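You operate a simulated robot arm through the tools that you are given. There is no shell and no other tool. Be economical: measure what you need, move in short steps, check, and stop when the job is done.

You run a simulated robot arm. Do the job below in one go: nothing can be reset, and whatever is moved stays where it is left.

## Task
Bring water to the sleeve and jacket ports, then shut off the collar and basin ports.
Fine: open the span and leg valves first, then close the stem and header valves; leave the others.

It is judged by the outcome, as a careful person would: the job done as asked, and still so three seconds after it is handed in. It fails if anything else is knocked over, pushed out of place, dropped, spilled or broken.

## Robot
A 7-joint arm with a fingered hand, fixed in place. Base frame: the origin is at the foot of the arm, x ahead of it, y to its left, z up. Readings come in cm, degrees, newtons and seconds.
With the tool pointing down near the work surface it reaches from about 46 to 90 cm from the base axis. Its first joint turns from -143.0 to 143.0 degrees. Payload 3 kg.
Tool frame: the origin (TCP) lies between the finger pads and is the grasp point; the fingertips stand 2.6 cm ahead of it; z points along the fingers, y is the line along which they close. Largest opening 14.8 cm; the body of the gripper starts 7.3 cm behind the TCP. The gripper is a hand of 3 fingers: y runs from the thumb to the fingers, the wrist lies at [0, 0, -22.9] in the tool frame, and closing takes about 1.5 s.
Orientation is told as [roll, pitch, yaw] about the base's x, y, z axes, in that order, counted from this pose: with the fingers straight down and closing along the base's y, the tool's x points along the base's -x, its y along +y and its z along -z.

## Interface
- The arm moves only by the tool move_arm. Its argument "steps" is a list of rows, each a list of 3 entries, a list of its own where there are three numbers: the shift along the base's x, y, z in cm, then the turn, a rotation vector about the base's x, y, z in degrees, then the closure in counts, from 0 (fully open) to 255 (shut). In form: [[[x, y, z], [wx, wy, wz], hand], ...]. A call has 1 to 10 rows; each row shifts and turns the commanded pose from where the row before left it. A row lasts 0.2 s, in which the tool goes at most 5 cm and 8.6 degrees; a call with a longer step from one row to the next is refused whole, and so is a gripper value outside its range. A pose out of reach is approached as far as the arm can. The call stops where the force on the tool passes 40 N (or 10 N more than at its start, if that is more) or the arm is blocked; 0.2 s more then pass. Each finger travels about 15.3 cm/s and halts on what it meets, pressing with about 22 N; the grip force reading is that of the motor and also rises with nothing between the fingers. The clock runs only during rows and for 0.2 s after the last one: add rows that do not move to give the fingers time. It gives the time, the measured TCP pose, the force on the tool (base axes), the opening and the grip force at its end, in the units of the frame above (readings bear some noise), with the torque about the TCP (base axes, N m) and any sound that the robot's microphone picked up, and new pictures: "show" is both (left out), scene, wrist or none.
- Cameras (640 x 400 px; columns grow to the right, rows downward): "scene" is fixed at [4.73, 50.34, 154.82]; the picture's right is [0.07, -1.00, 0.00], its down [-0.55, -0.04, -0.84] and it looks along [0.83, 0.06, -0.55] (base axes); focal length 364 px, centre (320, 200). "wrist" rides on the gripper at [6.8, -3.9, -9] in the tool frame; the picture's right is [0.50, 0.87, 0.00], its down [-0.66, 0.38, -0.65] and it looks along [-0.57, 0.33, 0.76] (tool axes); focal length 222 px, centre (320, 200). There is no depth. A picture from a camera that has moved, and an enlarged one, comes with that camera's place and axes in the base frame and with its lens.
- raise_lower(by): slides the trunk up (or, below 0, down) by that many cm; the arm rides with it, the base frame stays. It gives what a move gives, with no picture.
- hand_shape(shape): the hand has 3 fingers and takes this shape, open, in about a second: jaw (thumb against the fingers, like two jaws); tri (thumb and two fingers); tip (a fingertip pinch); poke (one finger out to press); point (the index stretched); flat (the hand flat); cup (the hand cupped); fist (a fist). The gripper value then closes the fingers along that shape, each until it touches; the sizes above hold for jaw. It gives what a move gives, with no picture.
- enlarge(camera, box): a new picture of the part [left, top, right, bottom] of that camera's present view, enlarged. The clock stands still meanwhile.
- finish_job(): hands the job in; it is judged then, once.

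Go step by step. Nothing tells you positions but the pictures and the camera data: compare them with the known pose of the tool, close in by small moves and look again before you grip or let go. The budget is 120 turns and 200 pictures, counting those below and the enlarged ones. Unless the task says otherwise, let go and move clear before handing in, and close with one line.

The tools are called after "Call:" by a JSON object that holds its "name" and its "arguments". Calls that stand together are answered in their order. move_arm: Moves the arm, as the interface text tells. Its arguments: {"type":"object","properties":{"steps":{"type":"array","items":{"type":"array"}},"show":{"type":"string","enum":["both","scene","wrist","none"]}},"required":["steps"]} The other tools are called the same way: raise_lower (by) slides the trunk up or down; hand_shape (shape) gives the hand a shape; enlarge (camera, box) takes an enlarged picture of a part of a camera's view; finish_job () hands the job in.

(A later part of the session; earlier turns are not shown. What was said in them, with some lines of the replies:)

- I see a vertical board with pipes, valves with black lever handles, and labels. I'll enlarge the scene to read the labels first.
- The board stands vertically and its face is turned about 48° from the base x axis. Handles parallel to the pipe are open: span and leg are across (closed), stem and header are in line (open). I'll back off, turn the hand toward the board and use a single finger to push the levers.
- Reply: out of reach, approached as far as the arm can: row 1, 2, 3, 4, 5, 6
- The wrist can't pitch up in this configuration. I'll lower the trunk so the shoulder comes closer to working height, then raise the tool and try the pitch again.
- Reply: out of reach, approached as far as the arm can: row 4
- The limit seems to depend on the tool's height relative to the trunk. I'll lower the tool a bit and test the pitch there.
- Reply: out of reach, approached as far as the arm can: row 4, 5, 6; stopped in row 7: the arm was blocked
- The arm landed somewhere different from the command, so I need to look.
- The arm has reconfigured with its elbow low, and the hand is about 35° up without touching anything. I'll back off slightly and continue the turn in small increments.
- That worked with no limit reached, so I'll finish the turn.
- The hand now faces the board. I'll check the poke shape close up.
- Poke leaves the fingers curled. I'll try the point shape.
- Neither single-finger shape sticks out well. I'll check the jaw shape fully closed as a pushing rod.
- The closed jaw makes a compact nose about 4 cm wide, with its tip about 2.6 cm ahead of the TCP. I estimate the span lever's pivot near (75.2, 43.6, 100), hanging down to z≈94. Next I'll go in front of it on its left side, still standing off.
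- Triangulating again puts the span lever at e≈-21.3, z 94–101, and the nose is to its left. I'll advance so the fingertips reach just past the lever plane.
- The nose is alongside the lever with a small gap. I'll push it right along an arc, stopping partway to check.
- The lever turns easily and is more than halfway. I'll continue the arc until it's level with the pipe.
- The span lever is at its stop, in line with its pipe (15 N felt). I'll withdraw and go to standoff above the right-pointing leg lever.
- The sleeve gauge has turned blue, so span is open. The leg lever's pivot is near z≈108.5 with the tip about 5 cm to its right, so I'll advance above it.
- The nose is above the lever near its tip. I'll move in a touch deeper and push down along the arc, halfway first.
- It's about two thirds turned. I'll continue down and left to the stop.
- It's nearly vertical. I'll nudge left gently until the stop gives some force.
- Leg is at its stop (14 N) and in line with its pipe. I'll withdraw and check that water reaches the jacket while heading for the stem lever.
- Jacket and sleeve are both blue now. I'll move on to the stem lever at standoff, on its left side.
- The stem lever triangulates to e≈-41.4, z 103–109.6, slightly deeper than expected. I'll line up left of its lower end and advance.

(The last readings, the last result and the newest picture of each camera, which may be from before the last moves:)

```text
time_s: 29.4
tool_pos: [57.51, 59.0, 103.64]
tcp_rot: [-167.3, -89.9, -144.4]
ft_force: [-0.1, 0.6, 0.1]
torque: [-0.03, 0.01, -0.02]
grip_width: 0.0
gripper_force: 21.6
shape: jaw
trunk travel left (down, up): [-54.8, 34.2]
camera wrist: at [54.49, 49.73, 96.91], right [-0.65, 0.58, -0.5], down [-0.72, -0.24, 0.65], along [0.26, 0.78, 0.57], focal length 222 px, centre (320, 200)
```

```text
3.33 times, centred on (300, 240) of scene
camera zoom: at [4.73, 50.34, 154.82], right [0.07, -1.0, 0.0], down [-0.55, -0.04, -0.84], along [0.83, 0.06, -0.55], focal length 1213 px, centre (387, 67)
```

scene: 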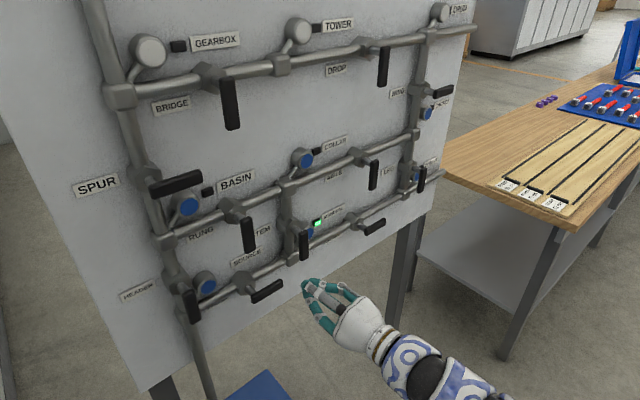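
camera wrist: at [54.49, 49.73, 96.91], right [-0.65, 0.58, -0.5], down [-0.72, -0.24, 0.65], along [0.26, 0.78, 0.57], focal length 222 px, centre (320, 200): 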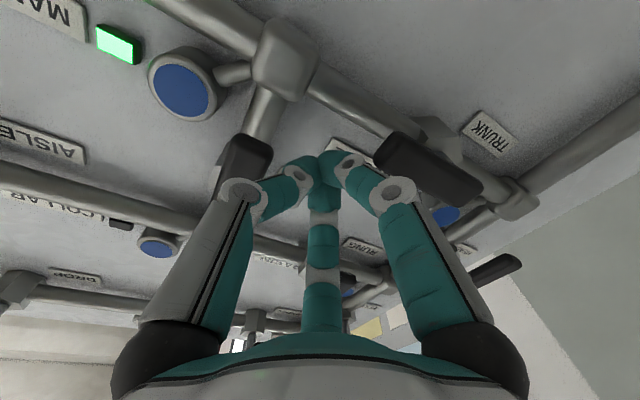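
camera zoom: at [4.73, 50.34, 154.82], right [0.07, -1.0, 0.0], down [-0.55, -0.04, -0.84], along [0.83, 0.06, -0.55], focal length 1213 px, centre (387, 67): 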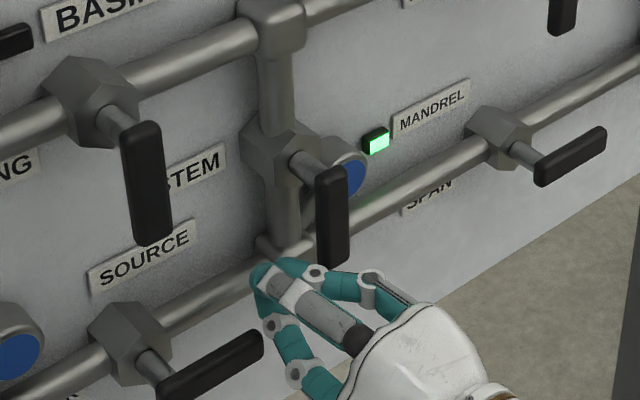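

The nose sits left of the stem lever, clear of the trunk lever. I'll push right along the arc, halfway first.

Call:
{"name": "move_arm", "arguments": {"steps": [[[0.85, -0.85, 0.6], [0, 0, 0], 255], [[0.85, -0.85, -0.5], [0, 0, 0], 255], [[0.9, -0.92, -0.3], [0, 0, 0], 255], [[0.9, -0.92, 0.1], [0, 0, 0], 255]], "show": "wrist"}}

Call:
{"name": "enlarge", "arguments": {"camera": "scene", "box": [220, 180, 380, 300]}}

```text
time_s: 30.4
tool_pos: [61.04, 55.74, 103.86]
tcp_rot: [-171.0, -89.7, -140.8]
ft_force: [-0.1, 1.2, -0.7]
torque: [0.01, 0.0, 0.0]
grip_width: 0.0
gripper_force: 21.9
shape: jaw
trunk travel left (down, up): [-54.8, 34.2]
camera wrist: at [57.86, 46.28, 97.1], right [-0.65, 0.58, -0.5], down [-0.72, -0.24, 0.65], along [0.26, 0.78, 0.57], focal length 222 px, centre (320, 200)
```

wrist: 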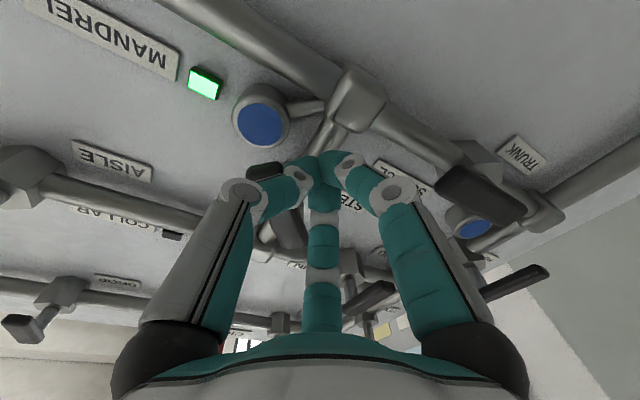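

```text
3.33 times, centred on (300, 240) of scene
camera zoom: at [4.73, 50.34, 154.82], right [0.07, -1.0, 0.0], down [-0.55, -0.04, -0.84], along [0.83, 0.06, -0.55], focal length 1213 px, centre (387, 67)
```

zoom: 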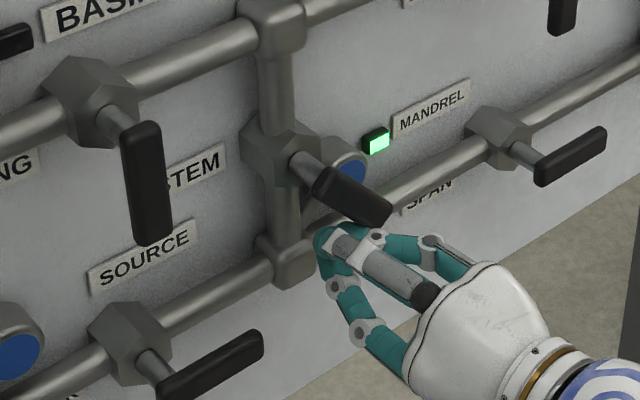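

It's past halfway. I'll continue the arc toward level.

Call:
{"name": "move_arm", "arguments": {"steps": [[[0.9, -0.92, -0.1], [0, 0, 0], 255], [[0.7, -0.7, 0.4], [0, 0, 0], 255], [[0.55, -0.57, 0.7], [0, 0, 0], 255], [[0.2, -0.2, 0.4], [0, 0, 0], 255]], "show": "wrist"}}

Call:
{"name": "enlarge", "arguments": {"camera": "scene", "box": [220, 180, 380, 300]}}

```text
time_s: 31.4
tool_pos: [63.12, 53.28, 105.25]
tcp_rot: [164.8, -89.9, -116.6]
ft_force: [-0.5, -1.2, -2.5]
torque: [-0.03, -0.05, 0.03]
grip_width: 0.0
gripper_force: 22.2
shape: jaw
trunk travel left (down, up): [-54.8, 34.2]
camera wrist: at [60.08, 43.86, 98.47], right [-0.65, 0.58, -0.5], down [-0.72, -0.24, 0.65], along [0.26, 0.78, 0.57], focal length 222 px, centre (320, 200)
```

wrist: 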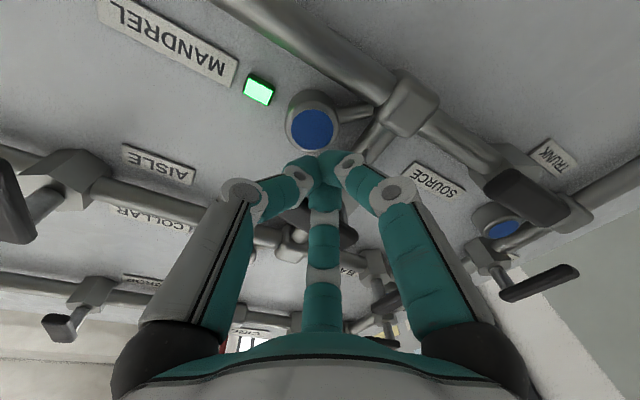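

```text
3.33 times, centred on (300, 240) of scene
camera zoom: at [4.73, 50.34, 154.82], right [0.07, -1.0, 0.0], down [-0.55, -0.04, -0.84], along [0.83, 0.06, -0.55], focal length 1213 px, centre (387, 67)
```

zoom: 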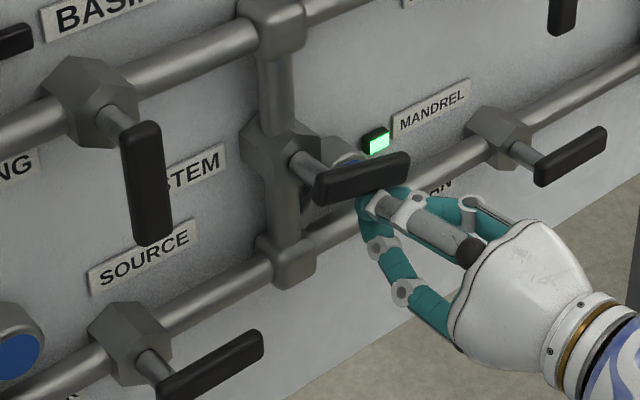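

It's not quite level yet, so I'll push up a little more until the stop.

Call:
{"name": "move_arm", "arguments": {"steps": [[[0.1, -0.1, 0.6], [0, 0, 0], 255], [[0, 0, 0.5], [0, 0, 0], 255], [[0, 0, 0.4], [0, 0, 0], 255]], "show": "none"}}

Call:
{"name": "enlarge", "arguments": {"camera": "scene", "box": [220, 180, 380, 300]}}

```text
time_s: 32.2
tool_pos: [63.13, 53.25, 106.92]
tcp_rot: [-177.5, -89.6, -134.1]
ft_force: [0.6, 0.8, -0.1]
torque: [0.0, 0.01, 0.01]
grip_width: 0.01
gripper_force: 21.9
shape: jaw
trunk travel left (down, up): [-54.8, 34.2]
```

```text
3.33 times, centred on (300, 240) of scene
camera zoom: at [4.73, 50.34, 154.82], right [0.07, -1.0, 0.0], down [-0.55, -0.04, -0.84], along [0.83, 0.06, -0.55], focal length 1213 px, centre (387, 67)
```

zoom: 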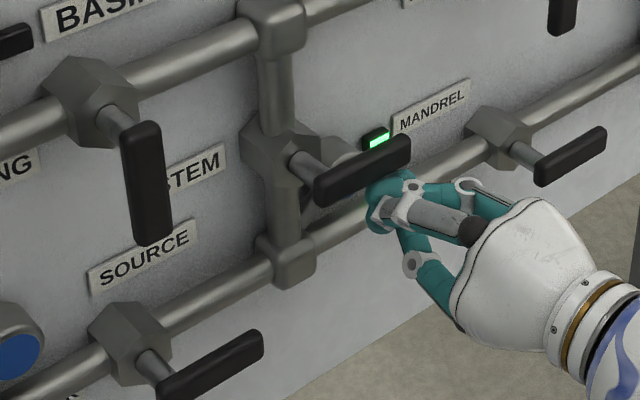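

Call:
{"name": "move_arm", "arguments": {"steps": [[[0, 0, 0.4], [0, 0, 0], 255], [[0, 0, 0.3], [0, 0, 0], 255]], "show": "none"}}

Call:
{"name": "enlarge", "arguments": {"camera": "scene", "box": [220, 180, 380, 300]}}

```text
time_s: 32.9
tool_pos: [63.17, 53.14, 107.39]
tcp_rot: [178.5, -89.9, -130.4]
ft_force: [-0.3, 0.2, -5.5]
torque: [-0.07, 0.02, 0.0]
grip_width: 0.0
gripper_force: 22.0
shape: jaw
trunk travel left (down, up): [-54.8, 34.2]
```

```text
3.33 times, centred on (300, 240) of scene
camera zoom: at [4.73, 50.34, 154.82], right [0.07, -1.0, 0.0], down [-0.55, -0.04, -0.84], along [0.83, 0.06, -0.55], focal length 1213 px, centre (387, 67)
```

zoom: 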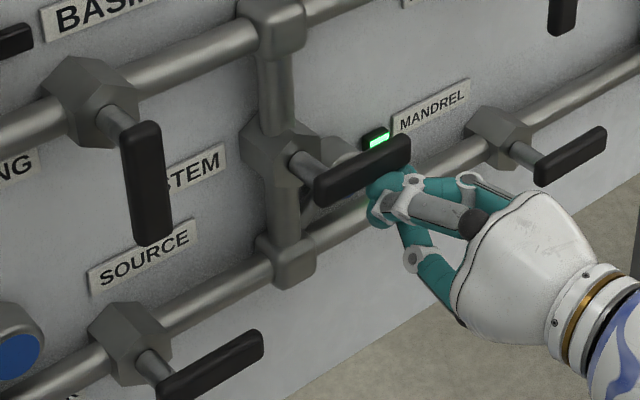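

The lever is against its stop. I'll withdraw and go to standoff left of the header lever.

Call:
{"name": "move_arm", "arguments": {"steps": [[[0, 0, -1.5], [0, 0, 0], 255], [[-2.85, -3.15, 0], [0, 0, 0], 255], [[-2.85, -3.15, 0], [0, 0, 0], 255], [[-3.1, 2.94, -0.28], [0, 0, 0], 255], [[-3.1, 2.94, -0.28], [0, 0, 0], 255], [[-3.1, 2.94, -0.28], [0, 0, 0], 255], [[-3.1, 2.94, -0.28], [0, 0, 0], 255], [[-3.1, 2.94, -0.28], [0, 0, 0], 255], [[-3.1, 2.94, -0.28], [0, 0, 0], 255], [[-3.1, 2.94, -0.28], [0, 0, 0], 255]]}}

Call:
{"name": "enlarge", "arguments": {"camera": "scene", "box": [140, 230, 300, 350]}}

```text
time_s: 35.0
tool_pos: [35.34, 67.66, 104.02]
tcp_rot: [175.8, -89.7, -127.5]
ft_force: [0.1, 1.1, 0.1]
torque: [-0.03, -0.03, 0.0]
grip_width: 0.0
gripper_force: 22.0
shape: jaw
trunk travel left (down, up): [-54.8, 34.2]
camera wrist: at [32.38, 58.33, 97.3], right [-0.65, 0.58, -0.5], down [-0.72, -0.24, 0.65], along [0.26, 0.78, 0.57], focal length 222 px, centre (320, 200)
```

scene: 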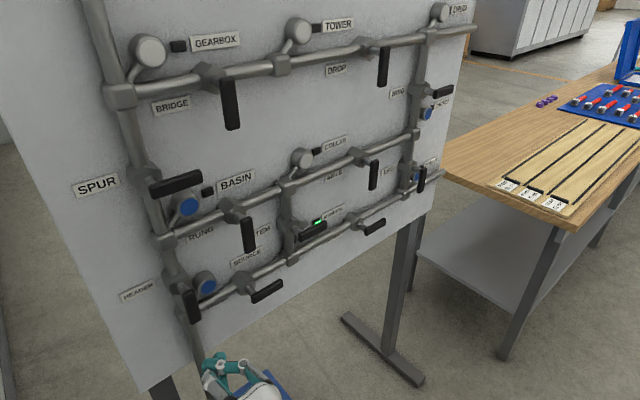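
wrist: 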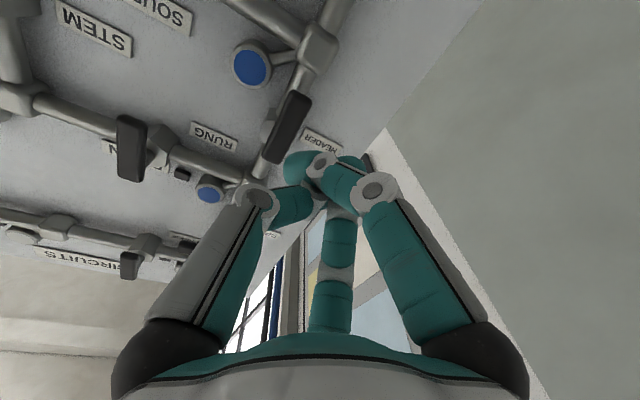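

```text
3.33 times, centred on (220, 290) of scene
camera zoom: at [4.73, 50.34, 154.82], right [0.07, -1.0, 0.0], down [-0.55, -0.04, -0.84], along [0.83, 0.06, -0.55], focal length 1213 px, centre (653, -100)
```

zoom: 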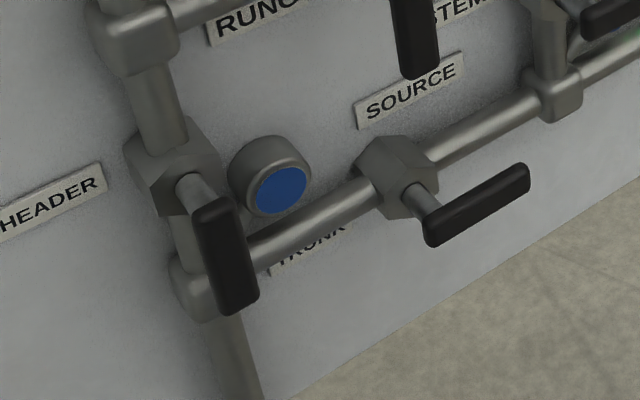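

Collar has gone white, so stem is closed. The fingertips slipped slightly off each other, so I'll re-form the closed nose here and shift left of the header lever (e≈-65.5, z 103–110).

Call:
{"name": "move_arm", "arguments": {"steps": [[[-0.8, 0.7, 0.2], [0, 0, 0], 60], [[-0.76, 0.7, 0.2], [0, 0, 0], 60], [[0, 0, 0], [0, 0, 0], 60], [[0, 0, 0], [0, 0, 0], 255], [[0, 0, 0], [0, 0, 0], 255], [[0, 0, 0], [0, 0, 0], 255], [[0, 0, 0], [0, 0, 0], 255], [[0, 0, 0], [0, 0, 0], 255], [[0, 0, 0], [0, 0, 0], 255]], "show": "wrist"}}

```text
time_s: 37.0
tool_pos: [34.16, 68.83, 104.39]
tcp_rot: [-178.6, -89.8, -133.2]
ft_force: [-0.4, 0.3, -0.6]
torque: [-0.01, 0.02, -0.01]
grip_width: 0.0
gripper_force: 21.5
shape: jaw
trunk travel left (down, up): [-54.8, 34.2]
camera wrist: at [31.03, 59.52, 97.69], right [-0.65, 0.58, -0.5], down [-0.72, -0.24, 0.65], along [0.26, 0.78, 0.57], focal length 222 px, centre (320, 200)
```

wrist: 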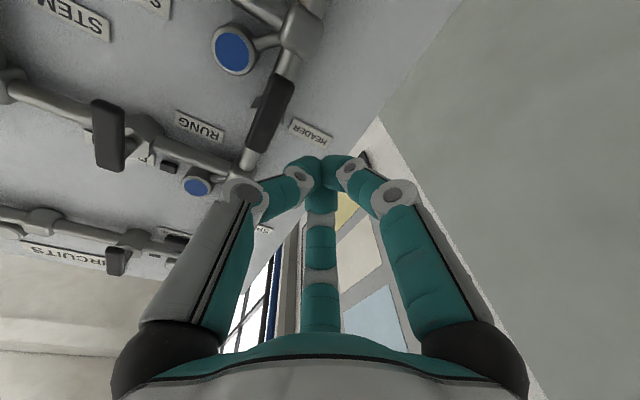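

The nose is re-formed. I'll advance now.

Call:
{"name": "move_arm", "arguments": {"steps": [[[2.0, 2.3, 0], [0, 0, 0], 255], [[2.0, 2.3, 0], [0, 0, 0], 255], [[2.0, 2.3, 0], [0, 0, 0], 255]], "show": "wrist"}}

Call:
{"name": "enlarge", "arguments": {"camera": "scene", "box": [140, 230, 300, 350]}}

```text
time_s: 37.9
tool_pos: [39.85, 75.69, 104.39]
tcp_rot: [180.0, -89.7, -131.5]
ft_force: [-0.3, 1.3, 0.1]
torque: [-0.02, 0.04, -0.01]
grip_width: 0.01
gripper_force: 22.1
shape: jaw
trunk travel left (down, up): [-54.8, 34.2]
camera wrist: at [36.81, 66.26, 97.61], right [-0.65, 0.58, -0.5], down [-0.72, -0.24, 0.65], along [0.26, 0.78, 0.57], focal length 222 px, centre (320, 200)
```

wrist: 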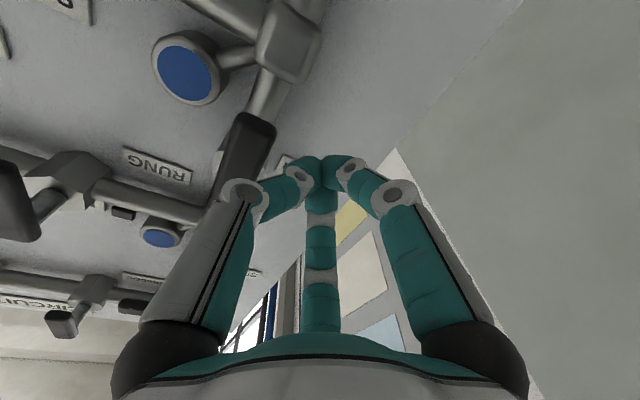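

```text
3.33 times, centred on (220, 290) of scene
camera zoom: at [4.73, 50.34, 154.82], right [0.07, -1.0, 0.0], down [-0.55, -0.04, -0.84], along [0.83, 0.06, -0.55], focal length 1213 px, centre (653, -100)
```

zoom: 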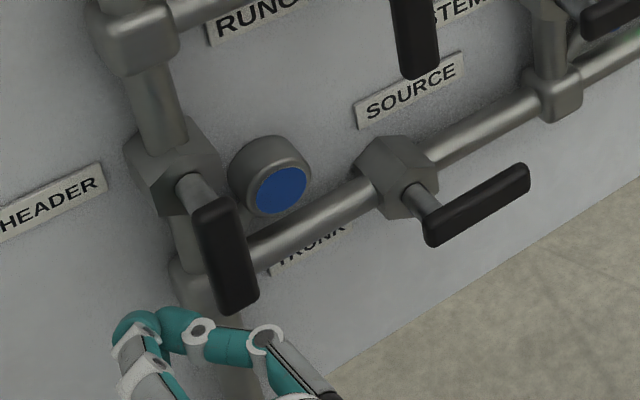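

The nose is left of the header lever's lower part. I'll push right along the arc.

Call:
{"name": "move_arm", "arguments": {"steps": [[[0.85, -0.85, 0], [0, 0, 0], 255], [[0.85, -0.85, -0.4], [0, 0, 0], 255], [[0.9, -0.92, -0.3], [0, 0, 0], 255], [[0.9, -0.92, 0.1], [0, 0, 0], 255]], "show": "wrist"}}

Call:
{"name": "enlarge", "arguments": {"camera": "scene", "box": [140, 230, 300, 350]}}

```text
time_s: 38.9
tool_pos: [43.72, 72.24, 103.75]
tcp_rot: [-177.1, -89.7, -134.5]
ft_force: [0.1, -0.2, -0.2]
torque: [0.03, 0.02, 0.02]
grip_width: 0.04
gripper_force: 21.9
shape: jaw
trunk travel left (down, up): [-54.8, 34.2]
camera wrist: at [40.57, 62.82, 97.01], right [-0.64, 0.58, -0.5], down [-0.72, -0.24, 0.65], along [0.26, 0.78, 0.57], focal length 222 px, centre (320, 200)
```

wrist: 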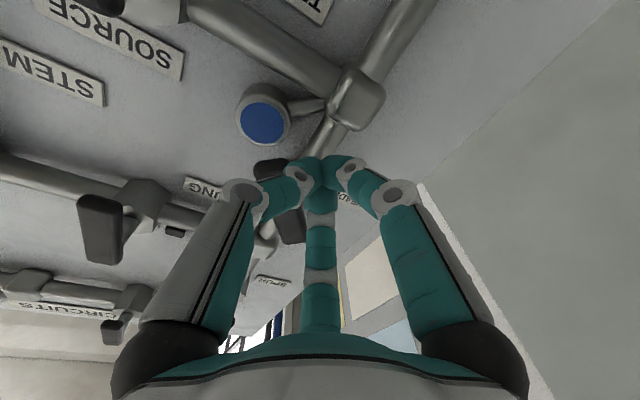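

```text
3.33 times, centred on (220, 290) of scene
camera zoom: at [4.73, 50.34, 154.82], right [0.07, -1.0, 0.0], down [-0.55, -0.04, -0.84], along [0.83, 0.06, -0.55], focal length 1213 px, centre (653, -100)
```

zoom: 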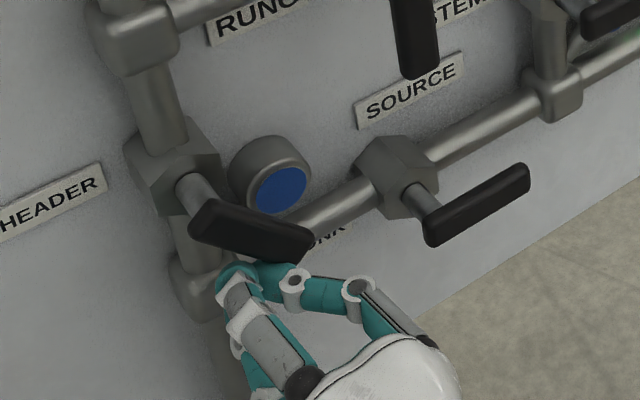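

It's about 60° turned. I'll finish the arc toward level, watching the trunk lever's clearance.

Call:
{"name": "move_arm", "arguments": {"steps": [[[0.9, -0.92, 0.1], [0, 0, 0], 255], [[0.6, -0.6, 0.6], [0, 0, 0], 255], [[0.4, -0.4, 0.8], [0, 0, 0], 255], [[0.1, -0.1, 0.7], [0, 0, 0], 255]], "show": "wrist"}}

Call:
{"name": "enlarge", "arguments": {"camera": "scene", "box": [140, 230, 300, 350]}}

```text
time_s: 39.9
tool_pos: [45.56, 70.32, 105.98]
tcp_rot: [177.5, -89.7, -129.2]
ft_force: [-0.9, -2.7, -3.1]
torque: [0.01, -0.01, 0.01]
grip_width: 0.0
gripper_force: 22.2
shape: jaw
trunk travel left (down, up): [-54.8, 34.2]
camera wrist: at [42.53, 60.87, 99.19], right [-0.65, 0.58, -0.5], down [-0.72, -0.24, 0.65], along [0.26, 0.78, 0.57], focal length 222 px, centre (320, 200)
```

wrist: 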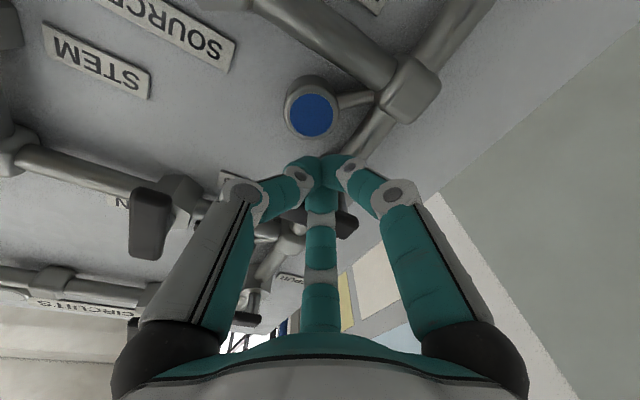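

```text
3.33 times, centred on (220, 290) of scene
camera zoom: at [4.73, 50.34, 154.82], right [0.07, -1.0, 0.0], down [-0.55, -0.04, -0.84], along [0.83, 0.06, -0.55], focal length 1213 px, centre (653, -100)
```

zoom: 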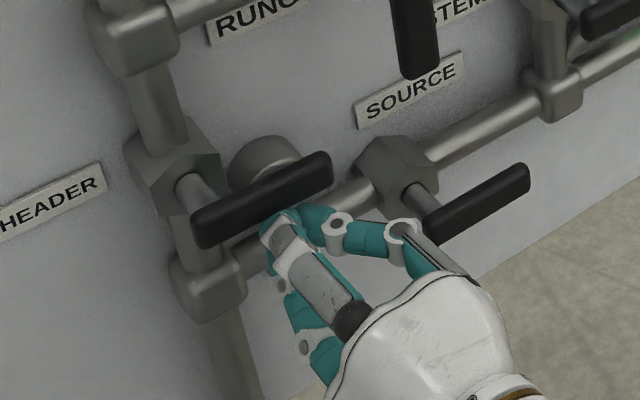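

It's nearly level. I'll push straight up a little to the stop.

Call:
{"name": "move_arm", "arguments": {"steps": [[[0, 0, 0.5], [0, 0, 0], 255], [[0, 0, 0.4], [0, 0, 0], 255]], "show": "none"}}

Call:
{"name": "enlarge", "arguments": {"camera": "scene", "box": [140, 230, 300, 350]}}

```text
time_s: 40.5
tool_pos: [45.85, 70.25, 107.21]
tcp_rot: [175.3, -89.6, -127.0]
ft_force: [1.8, 0.8, -1.5]
torque: [-0.08, 0.11, 0.03]
grip_width: 0.01
gripper_force: 21.8
shape: jaw
trunk travel left (down, up): [-54.8, 34.2]
```

```text
3.33 times, centred on (220, 290) of scene
camera zoom: at [4.73, 50.34, 154.82], right [0.07, -1.0, 0.0], down [-0.55, -0.04, -0.84], along [0.83, 0.06, -0.55], focal length 1213 px, centre (653, -100)
```

zoom: 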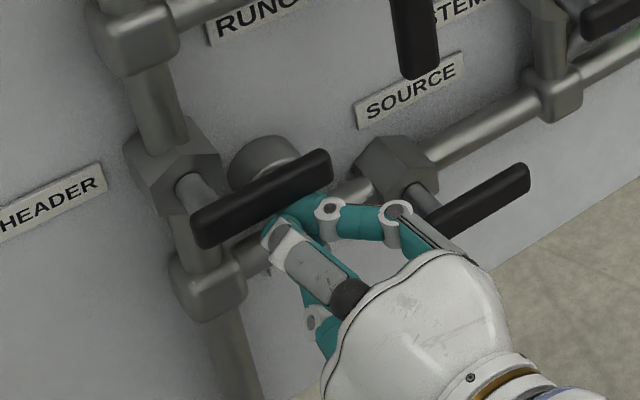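

The lever has stopped moving and is level. I'll withdraw and check everything.

Call:
{"name": "move_arm", "arguments": {"steps": [[[0, 0, -0.7], [0, 0, 0], 255], [[-2.4, -2.7, 0], [0, 0, 0], 255], [[-2.7, -3, 0], [0, 0, 0], 255], [[-2.7, -3, 0], [0, 0, 0], 255], [[-1, -4, -2], [0, 0, 0], 255], [[0, -4, -2], [0, 0, 0], 255]], "show": "scene"}}

Call:
{"name": "enlarge", "arguments": {"camera": "scene", "box": [100, 150, 340, 310]}}

Call:
{"name": "enlarge", "arguments": {"camera": "scene", "box": [260, 70, 480, 260]}}

```text
time_s: 41.9
tool_pos: [37.1, 53.58, 102.09]
tcp_rot: [177.8, -89.8, -129.5]
ft_force: [-0.4, 0.7, 0.0]
torque: [0.02, -0.02, -0.01]
grip_width: 0.0
gripper_force: 22.1
shape: jaw
trunk travel left (down, up): [-54.8, 34.2]
```

scene: 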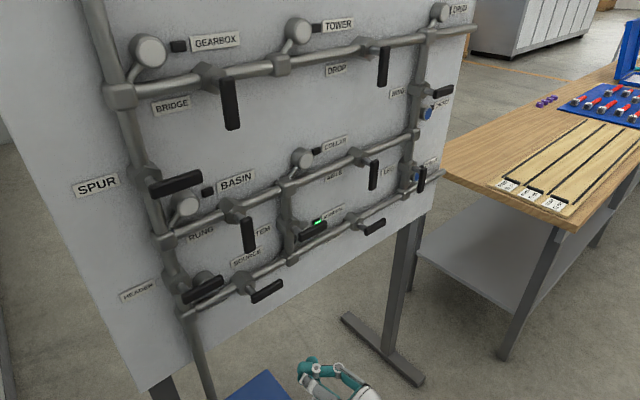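

```text
2.50 times, centred on (220, 230) of scene
camera zoom: at [4.73, 50.34, 154.82], right [0.07, -1.0, 0.0], down [-0.55, -0.04, -0.84], along [0.83, 0.06, -0.55], focal length 910 px, centre (570, 125)
```

zoom: 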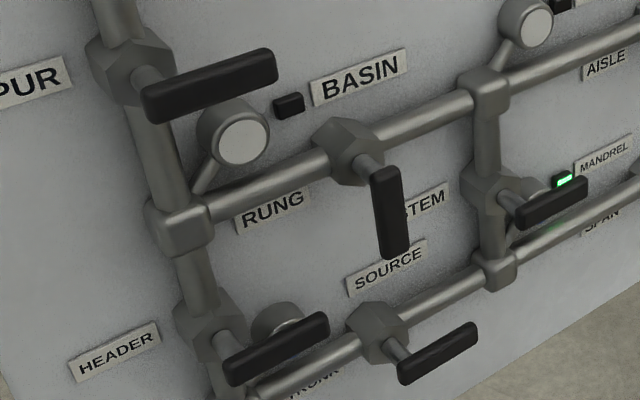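

```text
2.11 times, centred on (370, 165) of scene
camera zoom: at [4.73, 50.34, 154.82], right [0.07, -1.0, 0.0], down [-0.55, -0.04, -0.84], along [0.83, 0.06, -0.55], focal length 766 px, centre (215, 274)
```

zoom: 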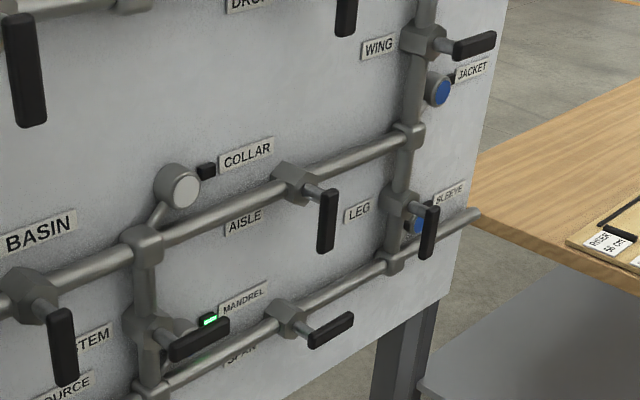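

All four levers are at their stops. Sleeve and jacket read blue, collar and basin read white, the other levers haven't moved, and the arm is clear, so I'm handing the job in.

Call:
{"name": "finish_job", "arguments": {}}

```text
The job is handed in.
```

The job is done and handed in: I opened span and leg first, then closed stem and header. Sleeve and jacket now have water, collar and basin are shut off, and the other valves are untouched.
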